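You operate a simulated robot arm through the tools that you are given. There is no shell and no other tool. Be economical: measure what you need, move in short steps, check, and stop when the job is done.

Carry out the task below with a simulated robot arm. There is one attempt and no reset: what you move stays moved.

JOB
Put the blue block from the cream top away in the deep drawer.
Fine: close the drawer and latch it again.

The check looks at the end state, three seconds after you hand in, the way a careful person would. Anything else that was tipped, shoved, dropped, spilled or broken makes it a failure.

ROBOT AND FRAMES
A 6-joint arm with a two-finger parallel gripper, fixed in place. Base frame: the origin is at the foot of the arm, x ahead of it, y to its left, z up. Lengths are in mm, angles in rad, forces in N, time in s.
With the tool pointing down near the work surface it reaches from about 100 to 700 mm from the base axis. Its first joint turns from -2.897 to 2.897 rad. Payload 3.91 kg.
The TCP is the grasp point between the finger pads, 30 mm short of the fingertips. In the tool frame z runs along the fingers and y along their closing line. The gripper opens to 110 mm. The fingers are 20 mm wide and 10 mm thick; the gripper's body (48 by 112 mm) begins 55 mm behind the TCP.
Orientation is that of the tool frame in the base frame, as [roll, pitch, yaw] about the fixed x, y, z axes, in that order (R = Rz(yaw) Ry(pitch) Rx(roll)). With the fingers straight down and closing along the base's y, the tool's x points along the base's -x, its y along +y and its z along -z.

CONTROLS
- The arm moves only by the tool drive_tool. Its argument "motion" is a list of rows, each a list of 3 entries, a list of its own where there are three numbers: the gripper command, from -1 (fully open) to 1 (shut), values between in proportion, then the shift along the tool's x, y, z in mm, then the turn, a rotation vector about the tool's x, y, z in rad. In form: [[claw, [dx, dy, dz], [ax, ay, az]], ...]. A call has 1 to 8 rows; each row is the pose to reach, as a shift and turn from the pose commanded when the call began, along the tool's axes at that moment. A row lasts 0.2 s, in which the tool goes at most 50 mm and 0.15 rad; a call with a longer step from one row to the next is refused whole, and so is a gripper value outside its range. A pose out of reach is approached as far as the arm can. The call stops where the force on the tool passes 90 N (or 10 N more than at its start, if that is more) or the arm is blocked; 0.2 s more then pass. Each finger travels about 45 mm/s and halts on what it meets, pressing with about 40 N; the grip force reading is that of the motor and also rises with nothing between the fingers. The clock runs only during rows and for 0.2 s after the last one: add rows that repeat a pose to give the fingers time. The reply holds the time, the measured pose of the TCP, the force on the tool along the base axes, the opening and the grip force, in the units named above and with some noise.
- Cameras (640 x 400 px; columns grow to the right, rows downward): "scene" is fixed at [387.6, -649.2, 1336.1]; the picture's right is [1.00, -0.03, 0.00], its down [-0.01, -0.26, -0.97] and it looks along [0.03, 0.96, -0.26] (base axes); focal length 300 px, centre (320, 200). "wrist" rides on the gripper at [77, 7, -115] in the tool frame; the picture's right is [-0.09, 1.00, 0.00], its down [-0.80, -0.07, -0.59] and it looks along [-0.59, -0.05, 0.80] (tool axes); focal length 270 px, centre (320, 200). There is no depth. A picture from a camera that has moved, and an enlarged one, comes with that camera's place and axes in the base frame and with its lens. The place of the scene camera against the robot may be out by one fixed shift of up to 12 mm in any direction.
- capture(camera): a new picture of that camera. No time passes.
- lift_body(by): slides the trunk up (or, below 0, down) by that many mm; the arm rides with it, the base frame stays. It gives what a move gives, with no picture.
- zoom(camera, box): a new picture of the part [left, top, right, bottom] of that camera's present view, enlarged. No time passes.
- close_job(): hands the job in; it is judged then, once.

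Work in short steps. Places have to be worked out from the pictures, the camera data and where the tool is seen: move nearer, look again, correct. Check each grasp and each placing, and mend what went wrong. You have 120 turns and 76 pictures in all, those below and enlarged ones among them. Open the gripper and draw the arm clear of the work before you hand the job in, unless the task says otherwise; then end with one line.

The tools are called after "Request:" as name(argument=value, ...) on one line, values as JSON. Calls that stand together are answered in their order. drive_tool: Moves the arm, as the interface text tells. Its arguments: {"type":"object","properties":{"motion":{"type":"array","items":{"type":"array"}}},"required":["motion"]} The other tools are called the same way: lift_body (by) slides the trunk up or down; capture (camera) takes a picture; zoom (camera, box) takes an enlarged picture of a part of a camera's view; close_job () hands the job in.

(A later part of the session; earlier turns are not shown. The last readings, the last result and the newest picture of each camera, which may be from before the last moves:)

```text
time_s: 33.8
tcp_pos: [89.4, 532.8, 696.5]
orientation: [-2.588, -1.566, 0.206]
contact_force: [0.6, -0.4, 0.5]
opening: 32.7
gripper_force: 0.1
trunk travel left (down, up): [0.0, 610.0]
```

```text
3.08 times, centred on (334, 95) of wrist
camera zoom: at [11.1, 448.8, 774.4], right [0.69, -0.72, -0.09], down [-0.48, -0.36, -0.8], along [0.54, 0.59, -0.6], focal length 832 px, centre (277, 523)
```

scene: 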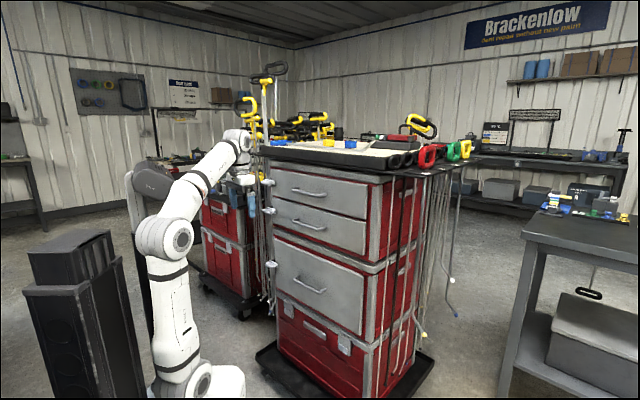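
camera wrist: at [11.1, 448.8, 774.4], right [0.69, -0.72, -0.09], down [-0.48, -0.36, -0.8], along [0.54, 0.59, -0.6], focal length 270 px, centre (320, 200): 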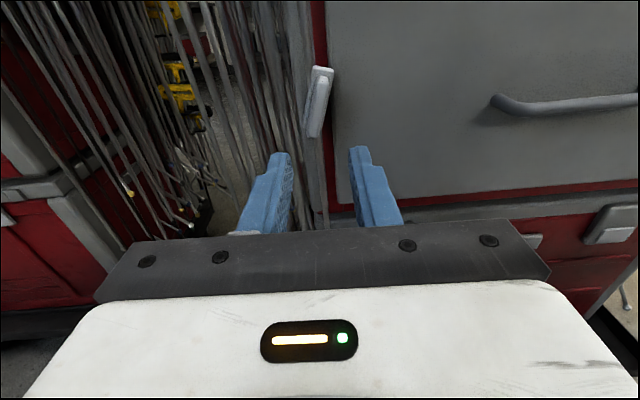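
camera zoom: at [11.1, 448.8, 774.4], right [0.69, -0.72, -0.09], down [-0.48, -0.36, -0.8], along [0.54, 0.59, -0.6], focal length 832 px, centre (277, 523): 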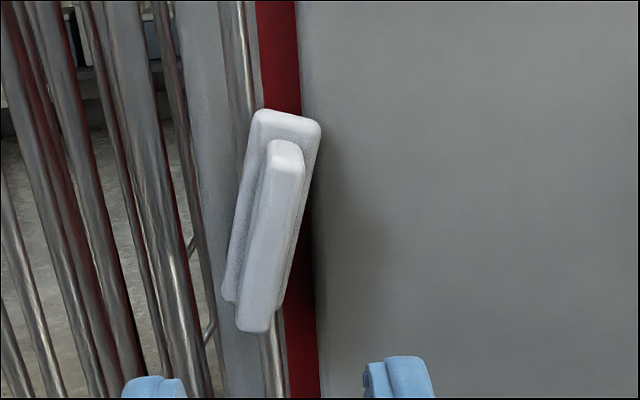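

Still overlapping by ~4 mm. I'll close the fingers and nudge the tab's top further left.

Request:
drive_tool(motion=[[1, [6, 20, 20], [0, 0, 0]], [1, [11, 34, 60], [0, 0, 0]], [1, [11, 34, 95], [0, 0, 0]], [1, [11, 32, 106], [0, 0, 0]], [1, [11, 24, 106], [0, 0, 0]], [1, [11, 16, 106], [0, 0, 0]], [1, [11, 9, 106], [0, 0, 0]], [1, [11, 3, 106], [0, 0, 0]]])

Request:
zoom(camera="wrist", box=[224, 60, 416, 240])

```text
time_s: 35.6
tcp_pos: [171.7, 603.5, 706.5]
orientation: [-2.401, -1.562, 0.009]
contact_force: [25.2, -40.6, -6.3]
opening: 0.0
gripper_force: 37.8
trunk travel left (down, up): [0.0, 610.0]
```

```text
2.22 times, centred on (320, 150) of wrist
camera zoom: at [92.8, 521.0, 785.2], right [0.68, -0.73, -0.09], down [-0.49, -0.35, -0.8], along [0.55, 0.59, -0.6], focal length 601 px, centre (320, 311)
```

zoom: 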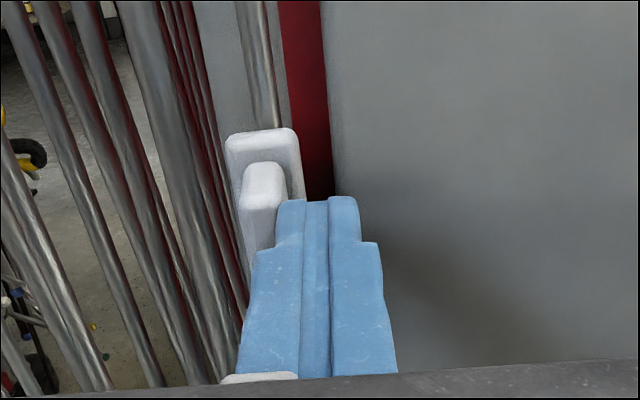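

Now it is clear of the edge and seems against its stop. Retract and check it stays.

Request:
drive_tool(motion=[[1, [0, 8, 0], [0, 0, 0]], [1, [0, 8, -40], [0, 0, 0]], [1, [0, 8, -85], [0, 0, 0]], [1, [0, 8, -115], [0, 0, 0]]])

Request:
capture(camera="wrist")

```text
time_s: 36.6
tcp_pos: [89.2, 523.4, 707.9]
orientation: [-2.539, -1.565, 0.16]
contact_force: [0.6, -0.6, -1.1]
opening: 0.0
gripper_force: 37.9
trunk travel left (down, up): [0.0, 610.0]
```

```text
31 pictures are left
camera wrist: at [11.0, 438.3, 786.0], right [0.69, -0.72, -0.09], down [-0.48, -0.36, -0.8], along [0.54, 0.59, -0.6], focal length 270 px, centre (320, 200)
```

wrist: 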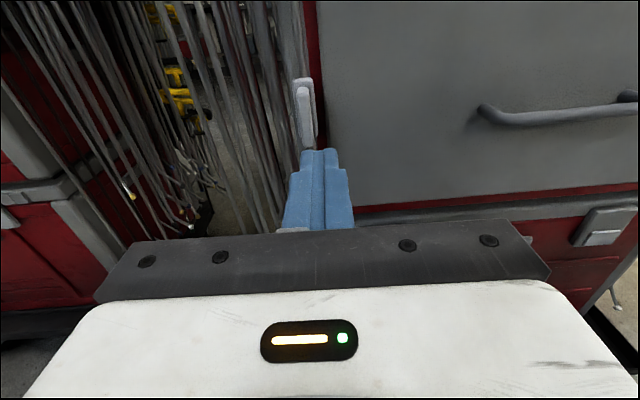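

Latch holds clear. Next grip the deep drawer's handle: roll the tool back 90° (fingers closing across the bar) while moving in front of the handle.

Request:
drive_tool(motion=[[0, [5, 20, -5], [0, 0, 0.14]], [0, [10, 40, -10], [0, 0, 0.28]], [0, [15, 60, -15], [0, 0, 0.42]], [0, [20, 80, -20], [0, 0, 0.56]], [0, [20, 100, -20], [0, 0, 0.7]], [0, [20, 120, -20], [0, 0, 0.84]], [0, [20, 140, -20], [0, 0, 0.98]], [0, [20, 160, -20], [0, 0, 1.12]]])

Request:
drive_tool(motion=[[0, [0, 0, 0], [0, 0, 0.15]], [0, [0, 0, 0], [0, 0, 0.3]], [0, [0, 0, 0], [0, 0, 0.45]]])

Request:
drive_tool(motion=[[0, [0, -15, 0], [-0.14, 0, 0]], [0, [0, -30, 0], [-0.28, 0, 0]], [0, [0, -45, 0], [-0.42, 0, 0]], [0, [0, -60, 0], [-0.56, 0, 0]], [0, [0, -60, 0], [-0.7, 0, 0]], [0, [0, -60, 0], [-0.84, 0, 0]], [0, [0, -60, 0], [-0.97, 0, 0]]])

Request:
capture(camera="wrist")

Request:
capture(camera="scene")

```text
time_s: 38.4
tcp_pos: [185.2, 392.3, 727.9]
orientation: [-1.576, -0.447, -0.806]
contact_force: [-0.2, 1.0, -0.6]
opening: 55.1
gripper_force: 0.1
trunk travel left (down, up): [0.0, 610.0]
```

```text
time_s: 39.2
tcp_pos: [186.8, 393.3, 728.5]
orientation: [-1.577, 0.006, -0.807]
contact_force: [-0.5, -0.3, 0.3]
opening: 55.1
gripper_force: 0.1
trunk travel left (down, up): [0.0, 610.0]
```

```text
time_s: 40.8
tcp_pos: [185.1, 394.1, 790.1]
orientation: [-2.547, 0.003, -0.81]
contact_force: [-0.1, 0.7, 0.2]
opening: 55.0
gripper_force: 0.1
trunk travel left (down, up): [0.0, 610.0]
```

```text
30 pictures are left
camera wrist: at [188.2, 288.7, 879.8], right [-0.66, -0.51, -0.56], down [-0.75, 0.39, 0.53], along [-0.05, 0.77, -0.64], focal length 270 px, centre (320, 200)
```

wrist: 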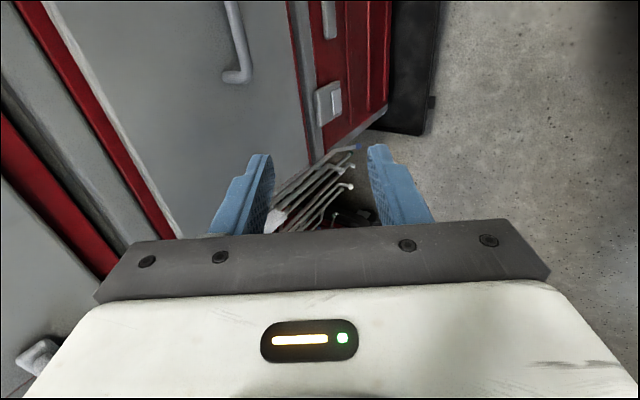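

```text
29 pictures are left
```

scene: 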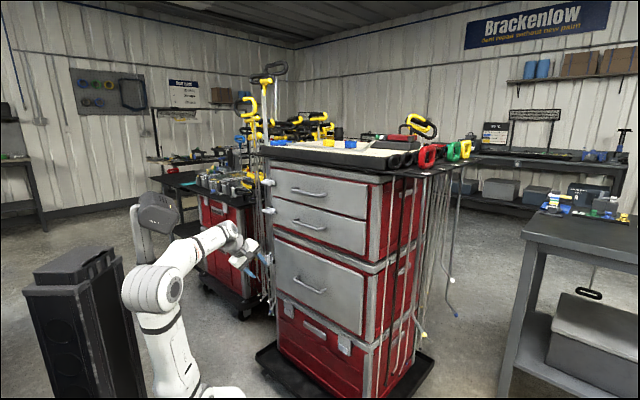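

Handle bar centre ≈ (379, 460, 668). Move to a pre-grip point 80 mm back along the tool axis and look.

Request:
drive_tool(motion=[[0, [18, -17, 25], [0, 0, 0]], [0, [36, -34, 50], [0, 0, 0]], [0, [54, -51, 75], [0, 0, 0]], [0, [70, -68, 100], [0, 0, 0]], [0, [86, -80, 118], [0, 0, 0]]])

Request:
capture(camera="wrist")

Request:
zoom(camera="scene", box=[256, 220, 384, 300])

```text
time_s: 42.0
tcp_pos: [341.1, 422.5, 734.8]
orientation: [-2.545, 0.004, -0.808]
contact_force: [-0.5, -0.6, -0.3]
opening: 55.4
gripper_force: 0.0
trunk travel left (down, up): [0.0, 610.0]
```

```text
28 pictures are left
camera wrist: at [343.6, 317.6, 825.7], right [-0.66, -0.5, -0.56], down [-0.75, 0.39, 0.53], along [-0.05, 0.77, -0.63], focal length 270 px, centre (320, 200)
```

wrist: 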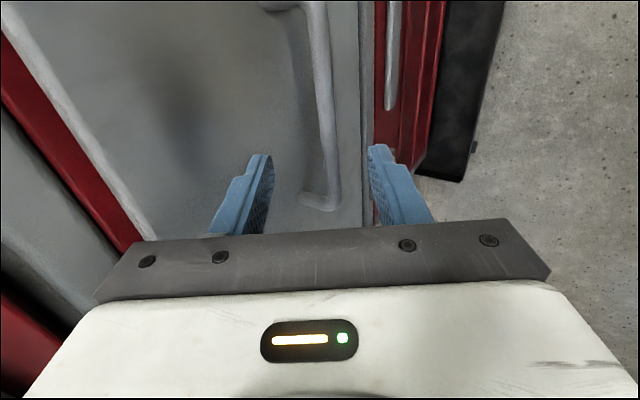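

```text
5.00 times, centred on (320, 260) of scene
camera zoom: at [387.6, -649.2, 1336.1], right [1.0, -0.03, 0.0], down [-0.01, -0.26, -0.97], along [0.03, 0.96, -0.26], focal length 1502 px, centre (320, -100)
```

zoom: 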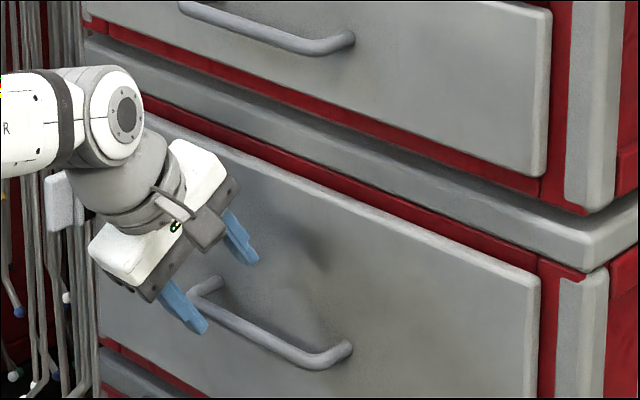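

Bar is centred between the fingers, ~88 mm ahead along the tool axis. Narrow the opening to 34 mm, advance 68 mm, then close.

Request:
drive_tool(motion=[[0.38, [3, 1, 20], [0, 0, 0]], [0.38, [5, 2, 40], [0, 0, 0]], [0.38, [5, 2, 55], [0, 0, 0]], [0.38, [5, 2, 68], [0, 0, 0]], [0.9, [5, 2, 68], [0, 0, 0]], [0.9, [5, 2, 68], [0, 0, 0]]])

Request:
capture(camera="wrist")

```text
time_s: 43.4
tcp_pos: [370.3, 443.8, 676.8]
orientation: [-2.552, -0.002, -0.807]
contact_force: [-12.0, -10.5, -12.5]
opening: 15.3
gripper_force: 10.5
trunk travel left (down, up): [0.0, 610.0]
```

```text
26 pictures are left
camera wrist: at [372.1, 339.0, 767.3], right [-0.66, -0.51, -0.55], down [-0.75, 0.39, 0.53], along [-0.05, 0.77, -0.64], focal length 270 px, centre (320, 200)
```

wrist: 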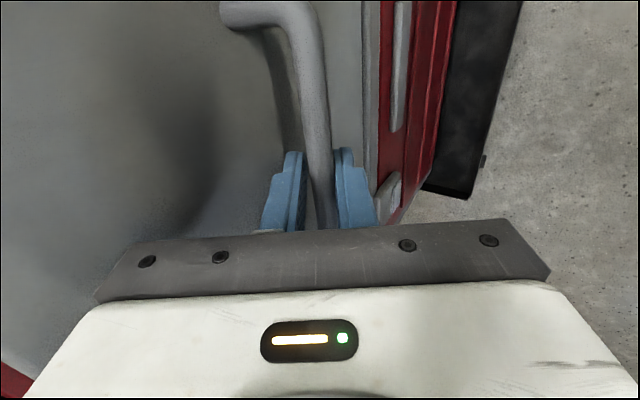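

Bar gripped (15 mm). Pull outward 40 mm along the face normal.

Request:
drive_tool(motion=[[0.95, [0, 8, -6], [0, 0, 0]], [0.95, [0, 16, -11], [0, 0, 0]], [0.95, [0, 25, -17], [0, 0, 0]], [0.95, [0, 33, -23], [0, 0, 0]]])

Request:
zoom(camera="scene", box=[224, 200, 416, 320])

```text
time_s: 44.4
tcp_pos: [341.3, 416.0, 678.3]
orientation: [-2.547, 0.002, -0.807]
contact_force: [9.3, -8.4, -12.3]
opening: 12.6
gripper_force: 45.4
trunk travel left (down, up): [0.0, 610.0]
```

```text
3.33 times, centred on (320, 260) of scene
camera zoom: at [387.6, -649.2, 1336.1], right [1.0, -0.03, 0.0], down [-0.01, -0.26, -0.97], along [0.03, 0.96, -0.26], focal length 1001 px, centre (320, 0)
```

zoom: 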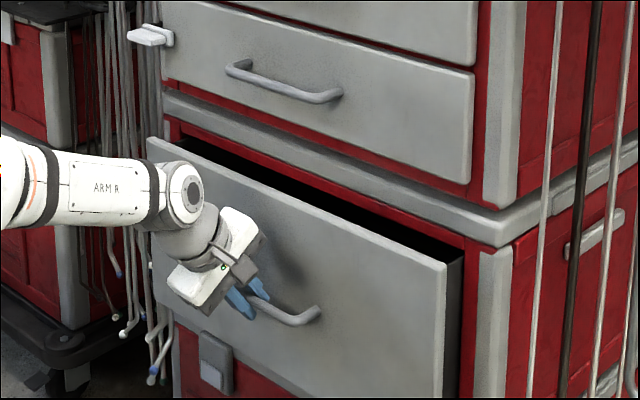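

The drawer is coming out. Continue pulling ~100 mm more.

Request:
drive_tool(motion=[[0.95, [0, 11, -7.5], [0, 0, 0]], [0.95, [0.5, 22, -15], [0, 0, 0]], [0.95, [0.8, 33, -22.5], [0, 0, 0]], [0.95, [1, 44, -30], [0, 0, 0]], [0.95, [1.4, 55, -37.5], [0, 0, 0]], [0.95, [1.6, 66, -45], [0, 0, 0]], [0.95, [2, 77, -52.5], [0, 0, 0]], [0.95, [2.2, 88, -60], [0, 0, 0]]])

Request:
drive_tool(motion=[[0.95, [0, 11, -7.5], [0, 0, 0]], [0.95, [0.5, 22, -15], [0, 0, 0]], [0.95, [0.8, 33, -22.5], [0, 0, 0]], [0.95, [1, 44, -30], [0, 0, 0]], [0.95, [1.4, 55, -37.5], [0, 0, 0]], [0.95, [1.6, 66, -45], [0, 0, 0]]])

Request:
capture(camera="scene")

```text
time_s: 46.2
tcp_pos: [266.4, 341.2, 677.6]
orientation: [-2.555, 0.001, -0.809]
contact_force: [5.9, -6.2, -35.7]
opening: 12.8
gripper_force: 45.4
trunk travel left (down, up): [0.0, 610.0]
```

```text
time_s: 47.6
tcp_pos: [210.6, 284.5, 677.3]
orientation: [-2.551, 0.002, -0.808]
contact_force: [6.7, -7.1, -34.8]
opening: 12.8
gripper_force: 45.2
trunk travel left (down, up): [0.0, 610.0]
```

```text
24 pictures are left
```

scene: 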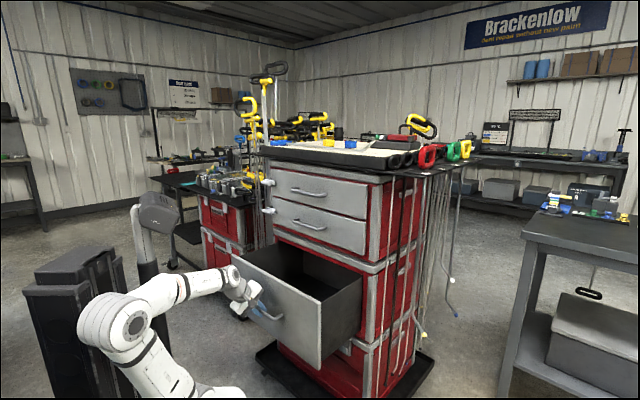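

Drawer open ~225 mm. Release the handle and retract along the tool axis.

Request:
drive_tool(motion=[[0.4, [0, 0, 0], [0, 0, 0]], [0.38, [0, 0, 0], [0, 0, 0]], [0.38, [0, 1, -25], [0, 0, 0]], [0.38, [0, 1, -60], [0, 0, 0]], [0.0, [0, 1, -100], [0, 0, 0]]])

Request:
lift_body(by=600)

Request:
capture(camera="wrist")

```text
time_s: 48.8
tcp_pos: [168.2, 246.9, 763.1]
orientation: [-2.547, 0.0, -0.808]
contact_force: [0.0, 0.0, 0.8]
opening: 55.1
gripper_force: 0.1
trunk travel left (down, up): [0.0, 610.0]
```

```text
refused: 600 is not a number from -400 to 400
```

```text
23 pictures are left
camera wrist: at [170.1, 143.0, 853.5], right [-0.66, -0.51, -0.56], down [-0.75, 0.39, 0.53], along [-0.05, 0.77, -0.64], focal length 270 px, centre (320, 200)
```

wrist: 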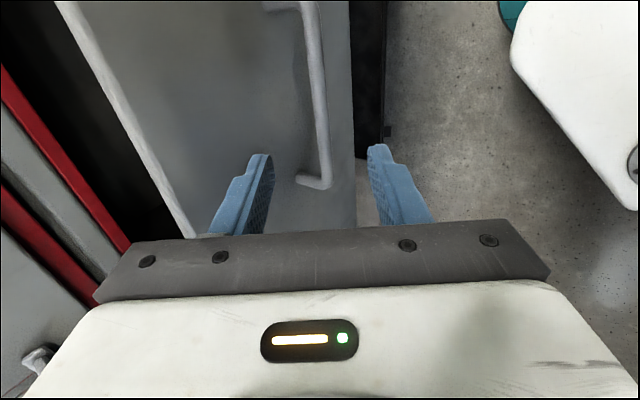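

Raise the trunk in two steps for the cabinet top.

Request:
lift_body(by=400)

Request:
lift_body(by=210)

Request:
drive_tool(motion=[[0, [0, 0, 0], [-0.14, 0, 0]], [-0.2, [0, 0, 0], [-0.28, 0, 0]], [-0.5, [0, 0, 0], [-0.42, 0, 0]], [-0.5, [0, 0, 0], [-0.56, 0, 0]], [-0.5, [0, 0, 0], [-0.6, 0, 0]]])

```text
time_s: 52.6
tcp_pos: [167.7, 246.1, 1162.0]
orientation: [-2.547, 0.003, -0.809]
contact_force: [-0.4, 1.0, 0.2]
opening: 55.0
gripper_force: 0.1
trunk travel left (down, up): [-400.0, 210.0]
```

```text
time_s: 54.9
tcp_pos: [168.1, 247.7, 1372.8]
orientation: [-2.548, 0.0, -0.809]
contact_force: [0.6, 0.4, 0.8]
opening: 55.0
gripper_force: 0.0
trunk travel left (down, up): [-610.0, 0.0]
```

```text
time_s: 56.1
tcp_pos: [168.2, 247.5, 1373.2]
orientation: [3.138, 0.002, -0.808]
contact_force: [-0.7, 0.8, -0.3]
opening: 82.5
gripper_force: 0.0
trunk travel left (down, up): [-610.0, 0.0]
```

Yaw the tool so the camera faces the cabinet, while moving forward above the rim height.

Request:
drive_tool(motion=[[-0.5, [0, -10, -10], [0, 0, 0.15]], [-0.5, [10, -30, -20], [0, 0, 0.3]], [-0.5, [20, -50, -30], [0, 0, 0.45]], [-0.5, [30, -70, -40], [0, 0, 0.6]], [-0.5, [40, -90, -50], [0, 0, 0.75]], [-0.5, [50, -110, -60], [0, 0, 0.9]], [-0.5, [60, -130, -60], [0, 0, 1.05]], [-0.5, [70, -150, -60], [0, 0, 1.2]]])

Request:
drive_tool(motion=[[-0.5, [0, 0, 0], [0, 0, 0.15]], [-0.5, [0, 0, 0], [0, 0, 0.3]], [-0.5, [0, 0, 0], [0, 0, 0.37]]])

Request:
capture(camera="wrist")

```text
time_s: 57.9
tcp_pos: [326.8, 300.8, 1432.4]
orientation: [3.136, -0.004, -2.011]
contact_force: [-0.4, 0.2, 0.1]
opening: 82.6
gripper_force: 0.1
trunk travel left (down, up): [-610.0, 0.0]
```

```text
time_s: 58.7
tcp_pos: [326.8, 301.3, 1432.2]
orientation: [3.139, -0.004, -2.378]
contact_force: [-0.5, 0.6, 0.0]
opening: 82.5
gripper_force: 0.0
trunk travel left (down, up): [-610.0, 0.0]
```

```text
22 pictures are left
camera wrist: at [265.1, 252.7, 1546.8], right [-0.62, 0.78, 0.0], down [0.63, 0.5, 0.59], along [0.46, 0.37, -0.81], focal length 270 px, centre (320, 200)
```

wrist: 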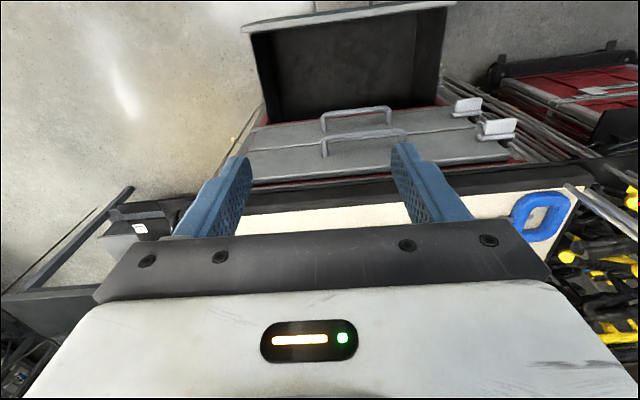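

The open drawer shows clearly. Move ~130 mm further over the top to see the blocks.

Request:
drive_tool(motion=[[-0.5, [-35, 0, 0], [0, 0, 0]], [-0.5, [-70, 0, 0], [0, 0, 0]], [-0.5, [-105, 0, 0], [0, 0, 0]], [-0.5, [-135, 0, 0], [0, 0, 0]]])

Request:
capture(camera="wrist")

```text
time_s: 59.7
tcp_pos: [421.0, 393.9, 1428.2]
orientation: [3.14, -0.004, -2.378]
contact_force: [0.4, 0.6, -0.3]
opening: 82.4
gripper_force: 0.1
trunk travel left (down, up): [-610.0, 0.0]
```

```text
21 pictures are left
camera wrist: at [361.5, 345.3, 1544.5], right [-0.63, 0.78, 0.0], down [0.63, 0.5, 0.59], along [0.46, 0.37, -0.81], focal length 270 px, centre (320, 200)
```

wrist: 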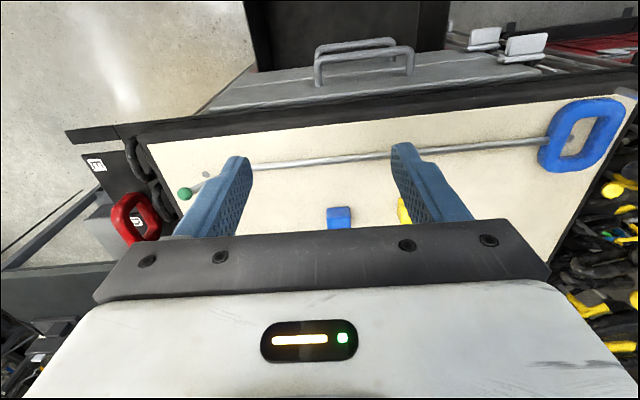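

Blue block ≈ (545, 531, ~1236), at radius 761, so I'll tilt the tool 0.5 rad forward to reach. Move to a pre-grasp 80 mm short along the tool axis.

Request:
drive_tool(motion=[[-0.2, [-20, 3, 10], [0, -0.1, 0]], [-0.2, [-45, 6, 25], [0, -0.2, 0]], [-0.2, [-70, 9, 45], [0, -0.3, 0]], [-0.2, [-95, 11, 65], [0, -0.4, 0]], [-0.2, [-115, 13, 85], [0, -0.5, 0]], [-0.2, [-132, 13, 103], [0, -0.5, 0]]])

Request:
capture(camera="wrist")

Request:
zoom(camera="scene", box=[280, 90, 440, 190])

```text
time_s: 61.1
tcp_pos: [509.0, 494.3, 1330.1]
orientation: [3.139, 0.497, -2.381]
contact_force: [0.9, -0.2, -0.4]
opening: 66.1
gripper_force: 0.1
trunk travel left (down, up): [-610.0, 0.0]
```

```text
20 pictures are left
camera wrist: at [416.2, 415.2, 1393.7], right [-0.63, 0.77, 0.04], down [0.36, 0.24, 0.9], along [0.69, 0.59, -0.43], focal length 270 px, centre (320, 200)
```

wrist: 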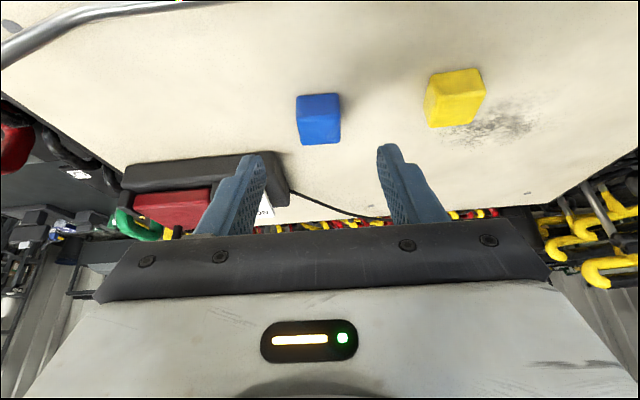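

```text
4.00 times, centred on (360, 140) of scene
camera zoom: at [387.6, -649.2, 1336.1], right [1.0, -0.03, 0.0], down [-0.01, -0.26, -0.97], along [0.03, 0.96, -0.26], focal length 1202 px, centre (160, 440)
```

zoom: 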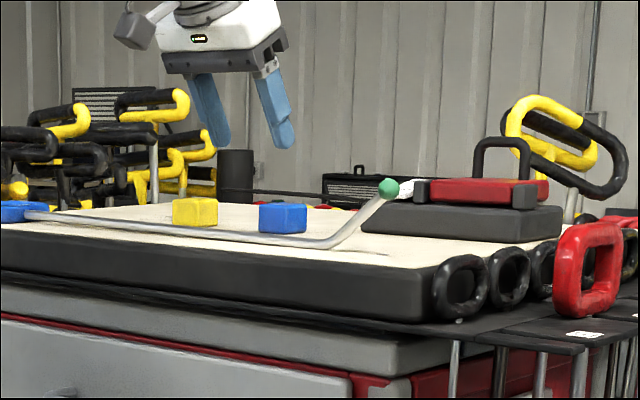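

Block at (546, 529), centred laterally. Advance 84 mm along the tool axis in steps and close.

Request:
drive_tool(motion=[[-0.2, [0, 0, 30], [0, 0, 0]], [-0.2, [0, 0, 55], [0, 0, 0]], [-0.2, [0, 0, 72], [0, 0, 0]], [-0.2, [0, 0, 83], [0, 0, 0]], [-0.2, [0, 0, 83], [0, 0, 0]]])

Request:
capture(camera="wrist")

Request:
zoom(camera="scene", box=[300, 110, 396, 170])

```text
time_s: 62.3
tcp_pos: [536.3, 521.3, 1255.5]
orientation: [3.139, 0.497, -2.379]
contact_force: [-0.8, 0.3, -0.3]
opening: 66.1
gripper_force: 0.0
trunk travel left (down, up): [-610.0, 0.0]
```

```text
18 pictures are left
camera wrist: at [443.2, 441.0, 1319.3], right [-0.63, 0.77, 0.04], down [0.35, 0.24, 0.9], along [0.69, 0.59, -0.43], focal length 270 px, centre (320, 200)
```

wrist: 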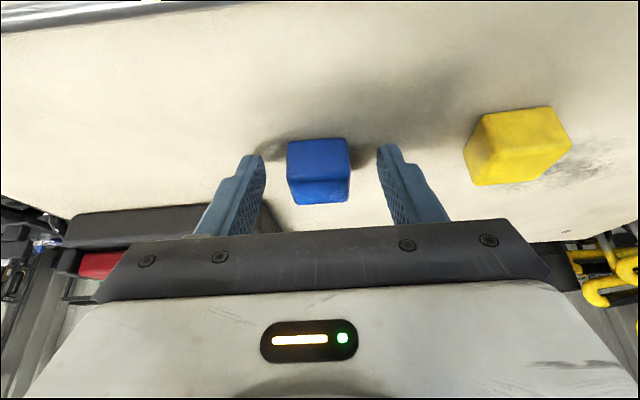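

```text
6.67 times, centred on (348, 140) of scene
camera zoom: at [387.6, -649.2, 1336.1], right [1.0, -0.03, 0.0], down [-0.01, -0.26, -0.97], along [0.03, 0.96, -0.26], focal length 2003 px, centre (133, 600)
```

zoom: 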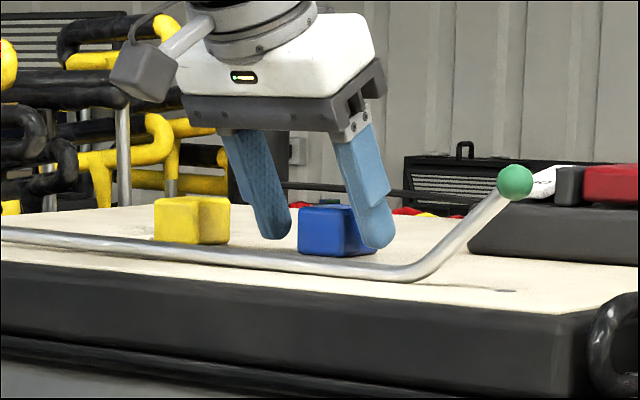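

The block is between the fingers. Close and check, then lift slightly.

Request:
drive_tool(motion=[[0.3, [0, 0, 0], [0, 0, 0]], [0.7, [0, 0, 0], [0, 0, 0]], [0.9, [0, 0, 0], [0, 0, 0]], [0.9, [0, 0, 0], [0, 0, 0]], [0.9, [0, 0, 0], [0, 0, 0]], [0.9, [-10, 0, -18], [0, 0, 0]], [0.9, [-20, 0, -36], [0, 0, 0]]])

Request:
capture(camera="wrist")

```text
time_s: 63.9
tcp_pos: [537.8, 520.9, 1293.5]
orientation: [3.14, 0.495, -2.38]
contact_force: [0.1, -0.3, 0.9]
opening: 34.5
gripper_force: 40.3
trunk travel left (down, up): [-610.0, 0.0]
```

```text
16 pictures are left
camera wrist: at [444.8, 441.9, 1358.8], right [-0.63, 0.77, 0.04], down [0.36, 0.24, 0.9], along [0.69, 0.59, -0.43], focal length 270 px, centre (320, 200)
```

wrist: 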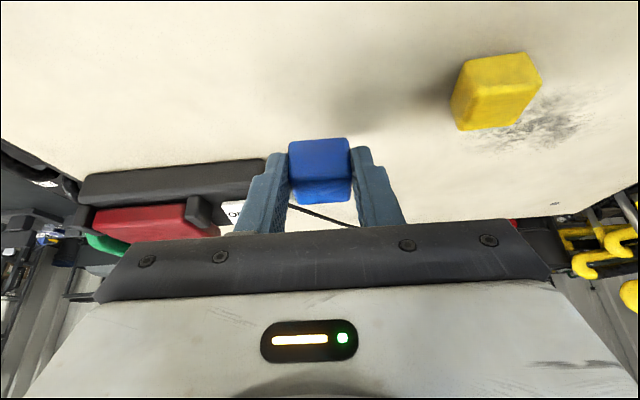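

Block held (34.5 mm). Lift 100 mm and draw back clear of the cabinet top.

Request:
drive_tool(motion=[[0.9, [-22, 0, -40], [0, 0, 0]], [0.9, [-43, 0, -79], [0, 0, 0]], [0.9, [-4, 0, -101], [0, 0, 0]], [0.9, [36, 0, -123], [0, 0, 0]], [0.9, [76, 0, -145], [0, 0, 0]], [0.9, [116, 0, -166], [0, 0, 0]], [0.9, [156, 0, -188], [0, 0, 0]], [0.9, [196, 0, -210], [0, 0, 0]]])

Request:
drive_tool(motion=[[0.9, [40, 0, -22], [0, 0.12, 0]], [0.9, [80, 0, -44], [0, 0.24, 0]], [0.9, [105, 0, -57], [0, 0.36, 0]], [0.9, [105, 0, -57], [0, 0.48, 0]], [0.9, [105, 0, -57], [0, 0.5, 0]]])

```text
time_s: 65.7
tcp_pos: [338.9, 334.1, 1390.3]
orientation: [3.139, 0.498, -2.38]
contact_force: [-0.6, -0.5, -0.3]
opening: 34.9
gripper_force: 39.9
trunk travel left (down, up): [-610.0, 0.0]
```

```text
time_s: 66.9
tcp_pos: [253.9, 250.4, 1388.4]
orientation: [3.14, -0.005, -2.377]
contact_force: [0.4, 0.2, -0.4]
opening: 34.5
gripper_force: 40.3
trunk travel left (down, up): [-610.0, 0.0]
```

Held. Lower the trunk 500 mm in front of the cabinet, then view the drawer.

Request:
lift_body(by=-400)

Request:
lift_body(by=-80)

Request:
capture(camera="wrist")

```text
time_s: 70.7
tcp_pos: [255.4, 253.9, 989.0]
orientation: [3.141, -0.005, -2.379]
contact_force: [0.3, 0.1, -0.5]
opening: 34.9
gripper_force: 40.4
trunk travel left (down, up): [-210.0, 400.0]
```

```text
time_s: 71.9
tcp_pos: [255.0, 251.0, 907.6]
orientation: [3.139, -0.004, -2.379]
contact_force: [0.3, -0.5, -1.1]
opening: 34.6
gripper_force: 39.6
trunk travel left (down, up): [-130.0, 480.0]
```

```text
15 pictures are left
camera wrist: at [193.8, 203.6, 1023.3], right [-0.63, 0.78, 0.0], down [0.63, 0.5, 0.59], along [0.46, 0.37, -0.81], focal length 270 px, centre (320, 200)
```

wrist: 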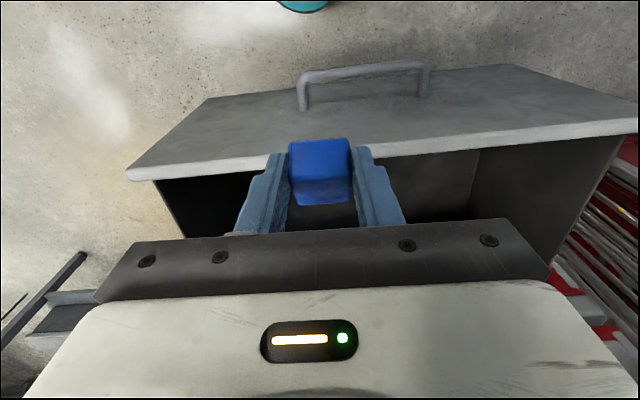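

Panel top edge and drawer interior are visible; interior target ≈ (326, 382). Move over it at this height.

Request:
drive_tool(motion=[[0.9, [-36, 12, 0], [0, 0, 0]], [0.9, [-72, 24, 0], [0, 0, 0]], [0.9, [-107, 36, 0], [0, 0, 0]], [0.9, [-140, 45, 0], [0, 0, 0]], [0.9, [-140, 45, 0], [0, 0, 0]]])

Request:
capture(camera="wrist")

Request:
capture(camera="scene")

```text
time_s: 73.1
tcp_pos: [324.6, 381.0, 907.6]
orientation: [3.14, -0.003, -2.38]
contact_force: [0.1, 0.4, -0.8]
opening: 34.5
gripper_force: 39.9
trunk travel left (down, up): [-130.0, 480.0]
```

```text
14 pictures are left
camera wrist: at [264.2, 333.1, 1023.2], right [-0.62, 0.78, 0.0], down [0.63, 0.5, 0.59], along [0.46, 0.37, -0.81], focal length 270 px, centre (320, 200)
```

wrist: 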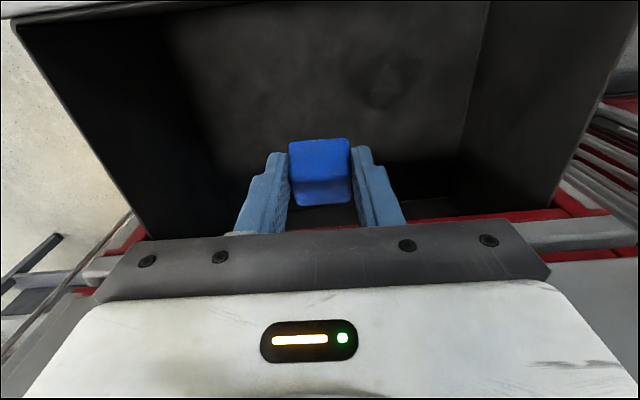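

```text
13 pictures are left
```

scene: 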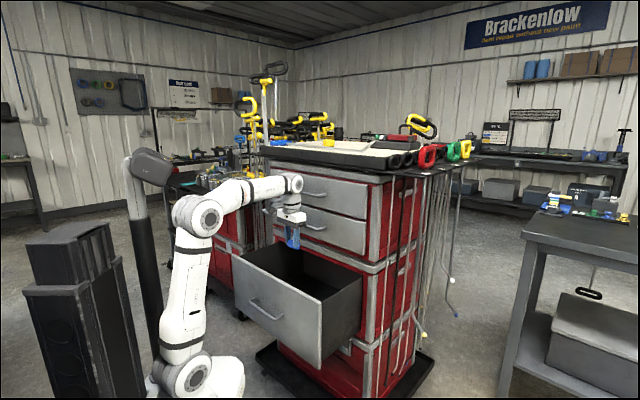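

Directly over the drawer. Back off 20 mm for wrist clearance from the upper handles, then lower.

Request:
drive_tool(motion=[[0.9, [20, 0, 0], [0, 0, 0]]])

Request:
lift_body(by=-130)

Request:
drive_tool(motion=[[0.9, [0, 0, 25], [0, 0, 0]], [0.9, [0, 0, 50], [0, 0, 0]], [0.9, [0, 0, 75], [0, 0, 0]], [0.9, [0, 0, 100], [0, 0, 0]], [0.9, [0, 0, 110], [0, 0, 0]]])

Request:
capture(camera="wrist")

Request:
capture(camera="scene")

```text
time_s: 73.5
tcp_pos: [309.5, 366.9, 908.4]
orientation: [3.14, -0.003, -2.379]
contact_force: [0.0, -0.6, -1.2]
opening: 34.7
gripper_force: 40.1
trunk travel left (down, up): [-130.0, 480.0]
```

```text
time_s: 75.1
tcp_pos: [309.6, 366.2, 778.6]
orientation: [3.139, -0.003, -2.377]
contact_force: [-0.8, 0.3, -0.9]
opening: 34.8
gripper_force: 40.5
trunk travel left (down, up): [0.0, 610.0]
```

```text
time_s: 76.2
tcp_pos: [307.5, 367.9, 687.0]
orientation: [3.129, 0.019, -2.38]
contact_force: [2.8, -0.4, 47.9]
opening: 34.8
gripper_force: 39.8
trunk travel left (down, up): [0.0, 610.0]
stopped in row 5: the force on the tool passed its limit (the readings are from after the stop); the commanded pose is now the measured one
```

```text
12 pictures are left
camera wrist: at [245.0, 316.5, 802.0], right [-0.62, 0.78, 0.01], down [0.63, 0.49, 0.61], along [0.47, 0.39, -0.79], focal length 270 px, centre (320, 200)
```

wrist: 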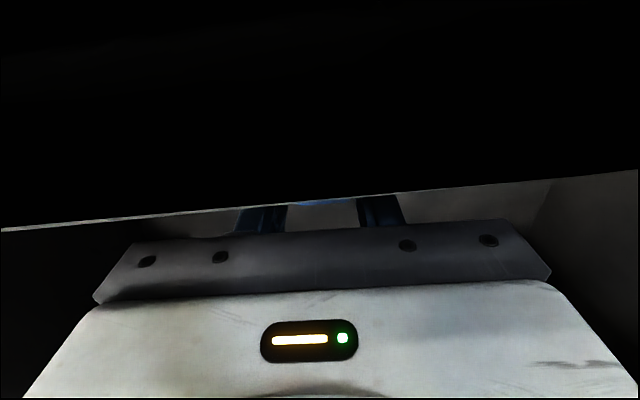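

```text
11 pictures are left
```

scene: 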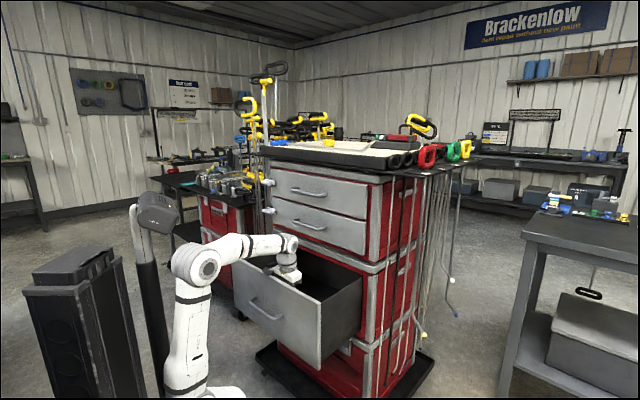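

The camera housing met the drawer's front panel. Raise, move 20 mm inward and yaw 90° so the camera sits sideways over the drawer's interior.

Request:
drive_tool(motion=[[0.9, [0, 0, -45], [0, 0, 0]], [0.9, [-5, 0, -90], [0, 0, 0]], [0.9, [-10, 0, -110], [0, 0, -0.14]], [0.9, [-20, 0, -110], [0, 0, -0.28]], [0.9, [-20, 0, -110], [0, 0, -0.42]], [0.9, [-20, 0, -110], [0, 0, -0.56]], [0.9, [-20, 0, -110], [0, 0, -0.7]], [0.9, [-20, 0, -110], [0, 0, -0.84]]])

Request:
drive_tool(motion=[[0.9, [0, 0, 0], [0, 0, -0.15]], [0.9, [0, 0, 0], [0, 0, -0.3]], [0.9, [0, 0, 0], [0, 0, -0.45]], [0.9, [0, 0, 0], [0, 0, -0.6]], [0.9, [0, 0, 0], [0, 0, -0.74]]])

Request:
capture(camera="wrist")

```text
time_s: 78.0
tcp_pos: [322.3, 379.5, 794.5]
orientation: [-3.141, 0.011, -1.539]
contact_force: [0.5, 0.6, -0.2]
opening: 34.9
gripper_force: 40.3
trunk travel left (down, up): [0.0, 610.0]
```

```text
time_s: 79.2
tcp_pos: [323.4, 379.4, 794.2]
orientation: [-3.133, 0.007, -0.797]
contact_force: [-0.4, -0.5, -1.2]
opening: 34.7
gripper_force: 40.1
trunk travel left (down, up): [0.0, 610.0]
```

```text
10 pictures are left
camera wrist: at [370.5, 318.1, 907.6], right [-0.77, -0.63, -0.01], down [-0.51, 0.61, 0.6], along [-0.38, 0.47, -0.8], focal length 270 px, centre (320, 200)
```

wrist: 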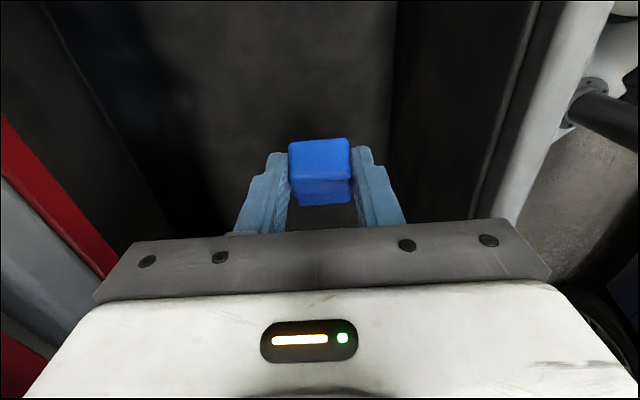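

Clear now. Lower the block toward the drawer floor.

Request:
drive_tool(motion=[[0.9, [0, 0, 30], [0, 0, 0]], [0.9, [0, 0, 60], [0, 0, 0]], [0.9, [0, 0, 90], [0, 0, 0]], [0.9, [0, 0, 120], [0, 0, 0]], [0.9, [0, 0, 140], [0, 0, 0]]])

Request:
capture(camera="wrist")

```text
time_s: 80.4
tcp_pos: [321.6, 381.0, 653.5]
orientation: [-3.133, 0.008, -0.801]
contact_force: [0.6, -0.4, -0.8]
opening: 34.8
gripper_force: 39.6
trunk travel left (down, up): [0.0, 610.0]
```

```text
9 pictures are left
camera wrist: at [368.7, 318.6, 766.8], right [-0.78, -0.63, -0.01], down [-0.51, 0.62, 0.6], along [-0.37, 0.47, -0.8], focal length 270 px, centre (320, 200)
```

wrist: 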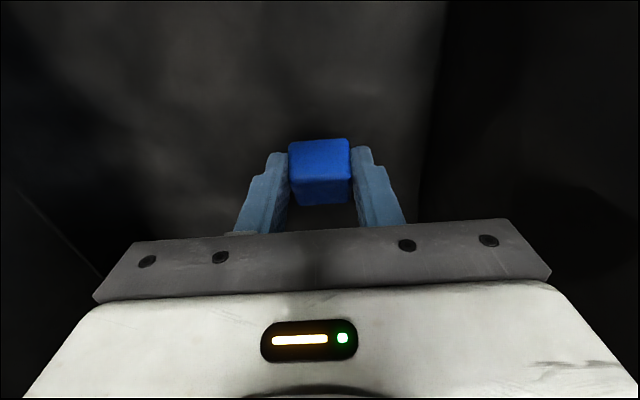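

Inside the drawer with no contact; continue in small steps until it touches.

Request:
drive_tool(motion=[[0.9, [0, 0, 8], [0, 0, 0]], [0.9, [0, 0, 16], [0, 0, 0]], [0.9, [0, 0, 24], [0, 0, 0]], [0.9, [0, 0, 32], [0, 0, 0]]])

```text
time_s: 81.4
tcp_pos: [321.6, 381.8, 622.4]
orientation: [-3.133, 0.008, -0.8]
contact_force: [-0.4, -0.1, 0.5]
opening: 34.4
gripper_force: 40.1
trunk travel left (down, up): [0.0, 610.0]
```

Request:
drive_tool(motion=[[0.9, [0, 0, 6], [0, 0, 0]], [0.9, [0, 0, 12], [0, 0, 0]], [0.9, [0, 0, 18], [0, 0, 0]], [0.9, [0, 0, 24], [0, 0, 0]]])

Request:
capture(camera="wrist")

```text
time_s: 82.4
tcp_pos: [323.1, 383.1, 606.0]
orientation: [-3.112, 0.012, -0.8]
contact_force: [8.4, -6.6, 73.5]
opening: 35.0
gripper_force: 40.2
trunk travel left (down, up): [0.0, 610.0]
```

```text
8 pictures are left
camera wrist: at [369.0, 318.7, 719.5], right [-0.78, -0.63, -0.03], down [-0.51, 0.61, 0.61], along [-0.37, 0.48, -0.8], focal length 270 px, centre (320, 200)
```

wrist: 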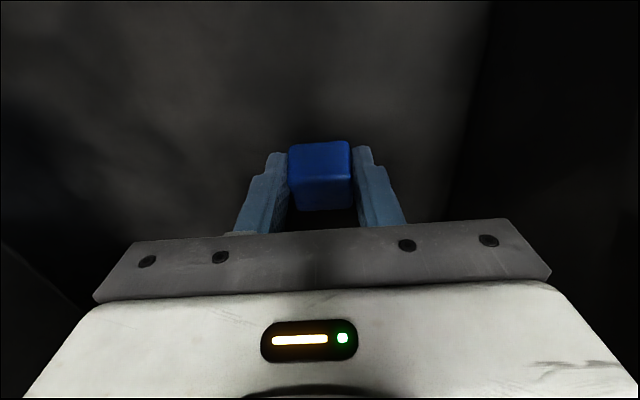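

The block touches the floor (73 N). Ease up, open, and rise out.

Request:
drive_tool(motion=[[0.9, [0, 0, -8], [0, 0, 0]], [0.4, [0, 0, -8], [0, 0, 0]], [0.1, [0, 0, -8], [0, 0, 0]], [0.1, [0, 0, -8], [0, 0, 0]], [0.1, [0, 0, -48], [0, 0, 0]], [0.1, [0, 0, -95], [0, 0, 0]], [0.1, [0, 0, -142], [0, 0, 0]], [0.1, [0, 0, -190], [0, 0, 0]]])

Request:
lift_body(by=80)

Request:
capture(camera="wrist")

```text
time_s: 84.2
tcp_pos: [321.9, 380.3, 785.5]
orientation: [-3.132, 0.007, -0.8]
contact_force: [0.2, -0.2, 0.3]
opening: 49.7
gripper_force: 0.0
trunk travel left (down, up): [0.0, 610.0]
```

```text
time_s: 85.4
tcp_pos: [321.7, 381.3, 863.9]
orientation: [-3.133, 0.01, -0.801]
contact_force: [-0.2, 0.2, 0.5]
opening: 49.7
gripper_force: 0.2
trunk travel left (down, up): [-80.0, 530.0]
```

```text
7 pictures are left
camera wrist: at [369.8, 319.1, 978.1], right [-0.78, -0.63, -0.01], down [-0.51, 0.62, 0.6], along [-0.38, 0.47, -0.8], focal length 270 px, centre (320, 200)
```

wrist: 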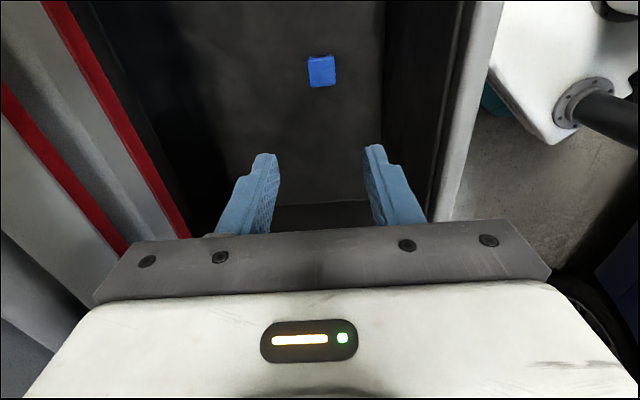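

The block lies on the drawer floor. Now move out over the front panel, restore the handle-grip tilt, and go back to the known pre-grip pose.

Request:
drive_tool(motion=[[0.38, [0, 42, 0], [0, 0, 0]], [0.38, [-3, 84, 0], [0, 0, 0]], [0.38, [-6, 126, 0], [0, 0, 0]], [0.38, [-9, 168, 0], [0, 0, 0]], [0.38, [-11, 204, 0], [0.13, 0, 0]], [0.38, [-11, 204, 0], [0.27, 0, 0]], [0.38, [-11, 204, 0], [0.41, 0, 0]], [0.38, [-11, 204, 0], [0.55, 0, 0]]])

Request:
lift_body(by=-80)

Request:
drive_tool(motion=[[0.38, [0, 0, 0], [0.035, 0, 0]], [0.38, [0, 0, 0], [0.035, 0, 0]]])

Request:
capture(camera="wrist")

```text
time_s: 87.2
tcp_pos: [168.0, 247.3, 862.4]
orientation: [-2.58, 0.008, -0.799]
contact_force: [-0.1, 0.3, 0.4]
opening: 34.0
gripper_force: 0.0
trunk travel left (down, up): [-80.0, 530.0]
```

```text
time_s: 88.3
tcp_pos: [167.3, 247.3, 782.9]
orientation: [-2.582, 0.009, -0.798]
contact_force: [-0.7, -0.8, 0.4]
opening: 34.1
gripper_force: 0.1
trunk travel left (down, up): [0.0, 610.0]
```

```text
time_s: 88.9
tcp_pos: [168.9, 247.0, 782.0]
orientation: [-2.548, 0.007, -0.798]
contact_force: [-0.5, -0.4, -0.4]
opening: 34.1
gripper_force: 0.0
trunk travel left (down, up): [0.0, 610.0]
```

```text
6 pictures are left
camera wrist: at [172.4, 141.6, 872.6], right [-0.66, -0.51, -0.56], down [-0.75, 0.38, 0.54], along [-0.06, 0.77, -0.63], focal length 270 px, centre (320, 200)
```

wrist: 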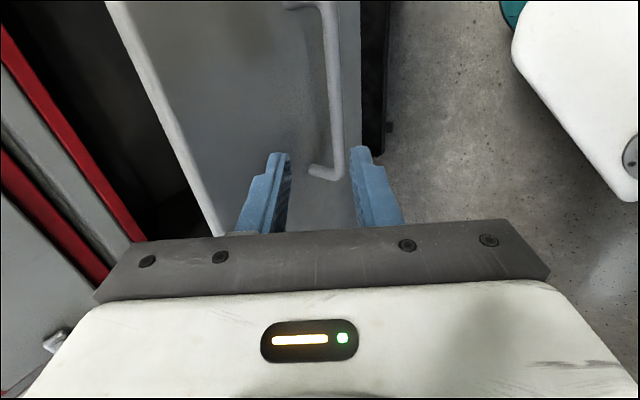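

Bar is where expected. Shift 10 mm and advance 116 mm along the axis to the former grip pose, then close.

Request:
drive_tool(motion=[[0.38, [0, 10, 30], [0, 0, 0]], [0.38, [0, 10, 60], [0, 0, 0]], [0.38, [0, 10, 85], [0, 0, 0]], [0.38, [0, 10, 103], [0, 0, 0]], [0.38, [0, 10, 115], [0, 0, 0]], [0.9, [0, 10, 115], [0, 0, 0]], [0.9, [0, 10, 115], [0, 0, 0]], [0.9, [0, 10, 115], [0, 0, 0]]])

```text
time_s: 90.7
tcp_pos: [207.1, 286.9, 679.6]
orientation: [-2.551, 0.007, -0.799]
contact_force: [-0.2, -1.8, -18.2]
opening: 13.0
gripper_force: 45.5
trunk travel left (down, up): [0.0, 610.0]
```

Gripped again (13 mm). Push the drawer closed along the reverse path.

Request:
drive_tool(motion=[[0.95, [0, -11, 7.5], [0, 0, 0]], [0.95, [-0.5, -22, 15], [0, 0, 0]], [0.95, [-0.8, -33, 22.5], [0, 0, 0]], [0.95, [-1, -44, 30], [0, 0, 0]], [0.95, [-1.4, -55, 37.5], [0, 0, 0]], [0.95, [-1.6, -66, 45], [0, 0, 0]], [0.95, [-2, -77, 52.5], [0, 0, 0]], [0.95, [-2.2, -88, 60], [0, 0, 0]]])

Request:
drive_tool(motion=[[0.95, [0, -11, 7.5], [0, 0, 0]], [0.95, [-0.5, -22, 15], [0, 0, 0]], [0.95, [-0.8, -33, 22.5], [0, 0, 0]], [0.95, [-1, -44, 30], [0, 0, 0]], [0.95, [-1.4, -55, 37.5], [0, 0, 0]], [0.95, [-1.6, -66, 45], [0, 0, 0]], [0.95, [-2, -77, 52.5], [0, 0, 0]]])

```text
time_s: 92.5
tcp_pos: [283.1, 362.7, 681.4]
orientation: [-2.549, 0.006, -0.799]
contact_force: [3.1, -0.6, -19.7]
opening: 12.8
gripper_force: 44.8
trunk travel left (down, up): [0.0, 610.0]
```

```text
time_s: 94.1
tcp_pos: [349.9, 429.1, 679.9]
orientation: [-2.546, 0.008, -0.8]
contact_force: [-2.1, 3.4, -13.2]
opening: 13.0
gripper_force: 45.2
trunk travel left (down, up): [0.0, 610.0]
```

About 25 mm left; push in fine steps until it stops.

Request:
drive_tool(motion=[[0.95, [0, -7, 5], [0, 0, 0]], [0.95, [0, -14, 10], [0, 0, 0]], [0.95, [0, -18, 12.5], [0, 0, 0]], [0.95, [0, -22, 15], [0, 0, 0]], [0.95, [0, -25, 17], [0, 0, 0]]])

```text
time_s: 95.3
tcp_pos: [366.3, 445.3, 677.8]
orientation: [-2.561, 0.006, -0.803]
contact_force: [-56.2, -57.6, -4.9]
opening: 12.8
gripper_force: 44.7
trunk travel left (down, up): [0.0, 610.0]
```

Drawer is shut (resisting at ~80 N, at its original position). Release, retract, then level the tool and travel toward the latch.

Request:
drive_tool(motion=[[0.6, [0, 5, -4], [0, 0, 0]], [0.38, [0, 5, -4], [0, 0, 0]], [0.38, [0, 5, -4], [0, 0, 0]], [0.38, [0, 5, -40], [0, 0, 0]], [0.38, [0, 5, -80], [0, 0, 0]], [0.2, [0, 25, -110], [0, 0, 0]], [0.2, [0, 60, -130], [0, 0, 0]]])

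Request:
drive_tool(motion=[[0.2, [-25, 0, 0], [0.14, 0, 0]], [0.2, [-50, 0, 0], [0.28, 0, 0]], [0.2, [-75, 0, 0], [0.42, 0, 0]], [0.2, [-100, 0, 0], [0.56, 0, 0]], [0.2, [-125, 0, 0], [0.7, 0, 0]], [0.2, [-150, 0, 0], [0.84, 0, 0]], [0.2, [-175, 0, 0], [0.97, 0, 0]], [0.2, [-200, 0, 0], [0.975, 0, 0]]])

```text
time_s: 96.9
tcp_pos: [283.1, 364.6, 756.4]
orientation: [-2.548, 0.008, -0.798]
contact_force: [-0.2, 0.1, 0.1]
opening: 44.1
gripper_force: 0.0
trunk travel left (down, up): [0.0, 610.0]
```

```text
time_s: 98.7
tcp_pos: [142.8, 506.5, 756.5]
orientation: [-1.571, 0.011, -0.799]
contact_force: [0.5, 1.0, 0.1]
opening: 44.1
gripper_force: 0.0
trunk travel left (down, up): [0.0, 610.0]
```

Level. Roll 90° back so fingers close horizontally across the vertical tab, moving to 90 mm in front of it.

Request:
drive_tool(motion=[[0.2, [-8, 7, 0], [0, 0, -0.14]], [0.2, [-16, 14, 0], [0, 0, -0.28]], [0.2, [-24, 21, 0], [0, 0, -0.42]], [0.2, [-32, 28, 0], [0, 0, -0.56]], [0.2, [-40, 35, 0], [0, 0, -0.7]], [0.2, [-48, 42, 0], [0, 0, -0.84]], [0.2, [-56, 48, 2], [0, 0, -0.98]], [0.2, [-64, 53, 4], [0, 0, -1.12]]])

Request:
drive_tool(motion=[[0.2, [0, 0, 0], [0, 0, -0.15]], [0.2, [0, 0, 0], [0, 0, -0.3]], [0.2, [0, 0, 0], [0, 0, -0.45]]])

Request:
capture(camera="wrist")

```text
time_s: 100.5
tcp_pos: [99.6, 555.9, 703.0]
orientation: [-1.573, -1.112, -0.797]
contact_force: [0.5, 0.0, 1.2]
opening: 43.8
gripper_force: 0.0
trunk travel left (down, up): [0.0, 610.0]
```

```text
time_s: 101.3
tcp_pos: [101.1, 555.7, 704.5]
orientation: [-1.791, -1.564, -0.578]
contact_force: [0.6, -0.9, 0.4]
opening: 44.4
gripper_force: 0.0
trunk travel left (down, up): [0.0, 610.0]
```

```text
5 pictures are left
camera wrist: at [22.8, 470.5, 781.3], right [0.69, -0.71, -0.1], down [-0.48, -0.36, -0.8], along [0.54, 0.6, -0.59], focal length 270 px, centre (320, 200)
```

wrist: 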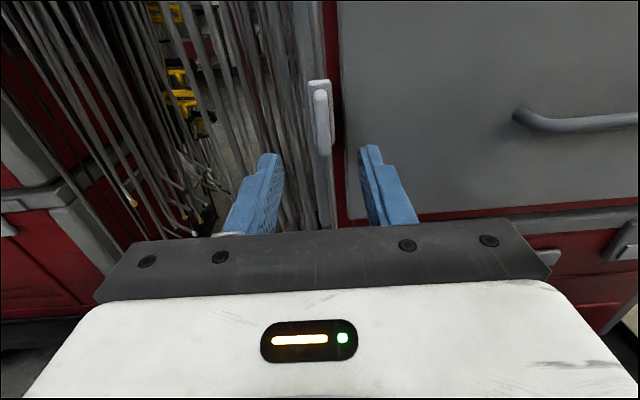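

Drawer is closed flush and the latch is vertical, centred between the fingers. Advance 92 mm and grip the tab.

Request:
drive_tool(motion=[[0.2, [0, 2, 35], [0, 0, 0]], [0.2, [0, 2, 65], [0, 0, 0]], [0.2, [0, 2, 82], [0, 0, 0]], [0.2, [0, 2, 92], [0, 0, 0]], [0.6, [0, 2, 92], [0, 0, 0]], [0.95, [0, 2, 92], [0, 0, 0]], [0.95, [0, 2, 92], [0, 0, 0]]])

```text
time_s: 102.9
tcp_pos: [169.4, 621.6, 704.4]
orientation: [-1.731, -1.561, -0.638]
contact_force: [1.9, 0.1, 0.9]
opening: 11.4
gripper_force: 38.3
trunk travel left (down, up): [0.0, 610.0]
```

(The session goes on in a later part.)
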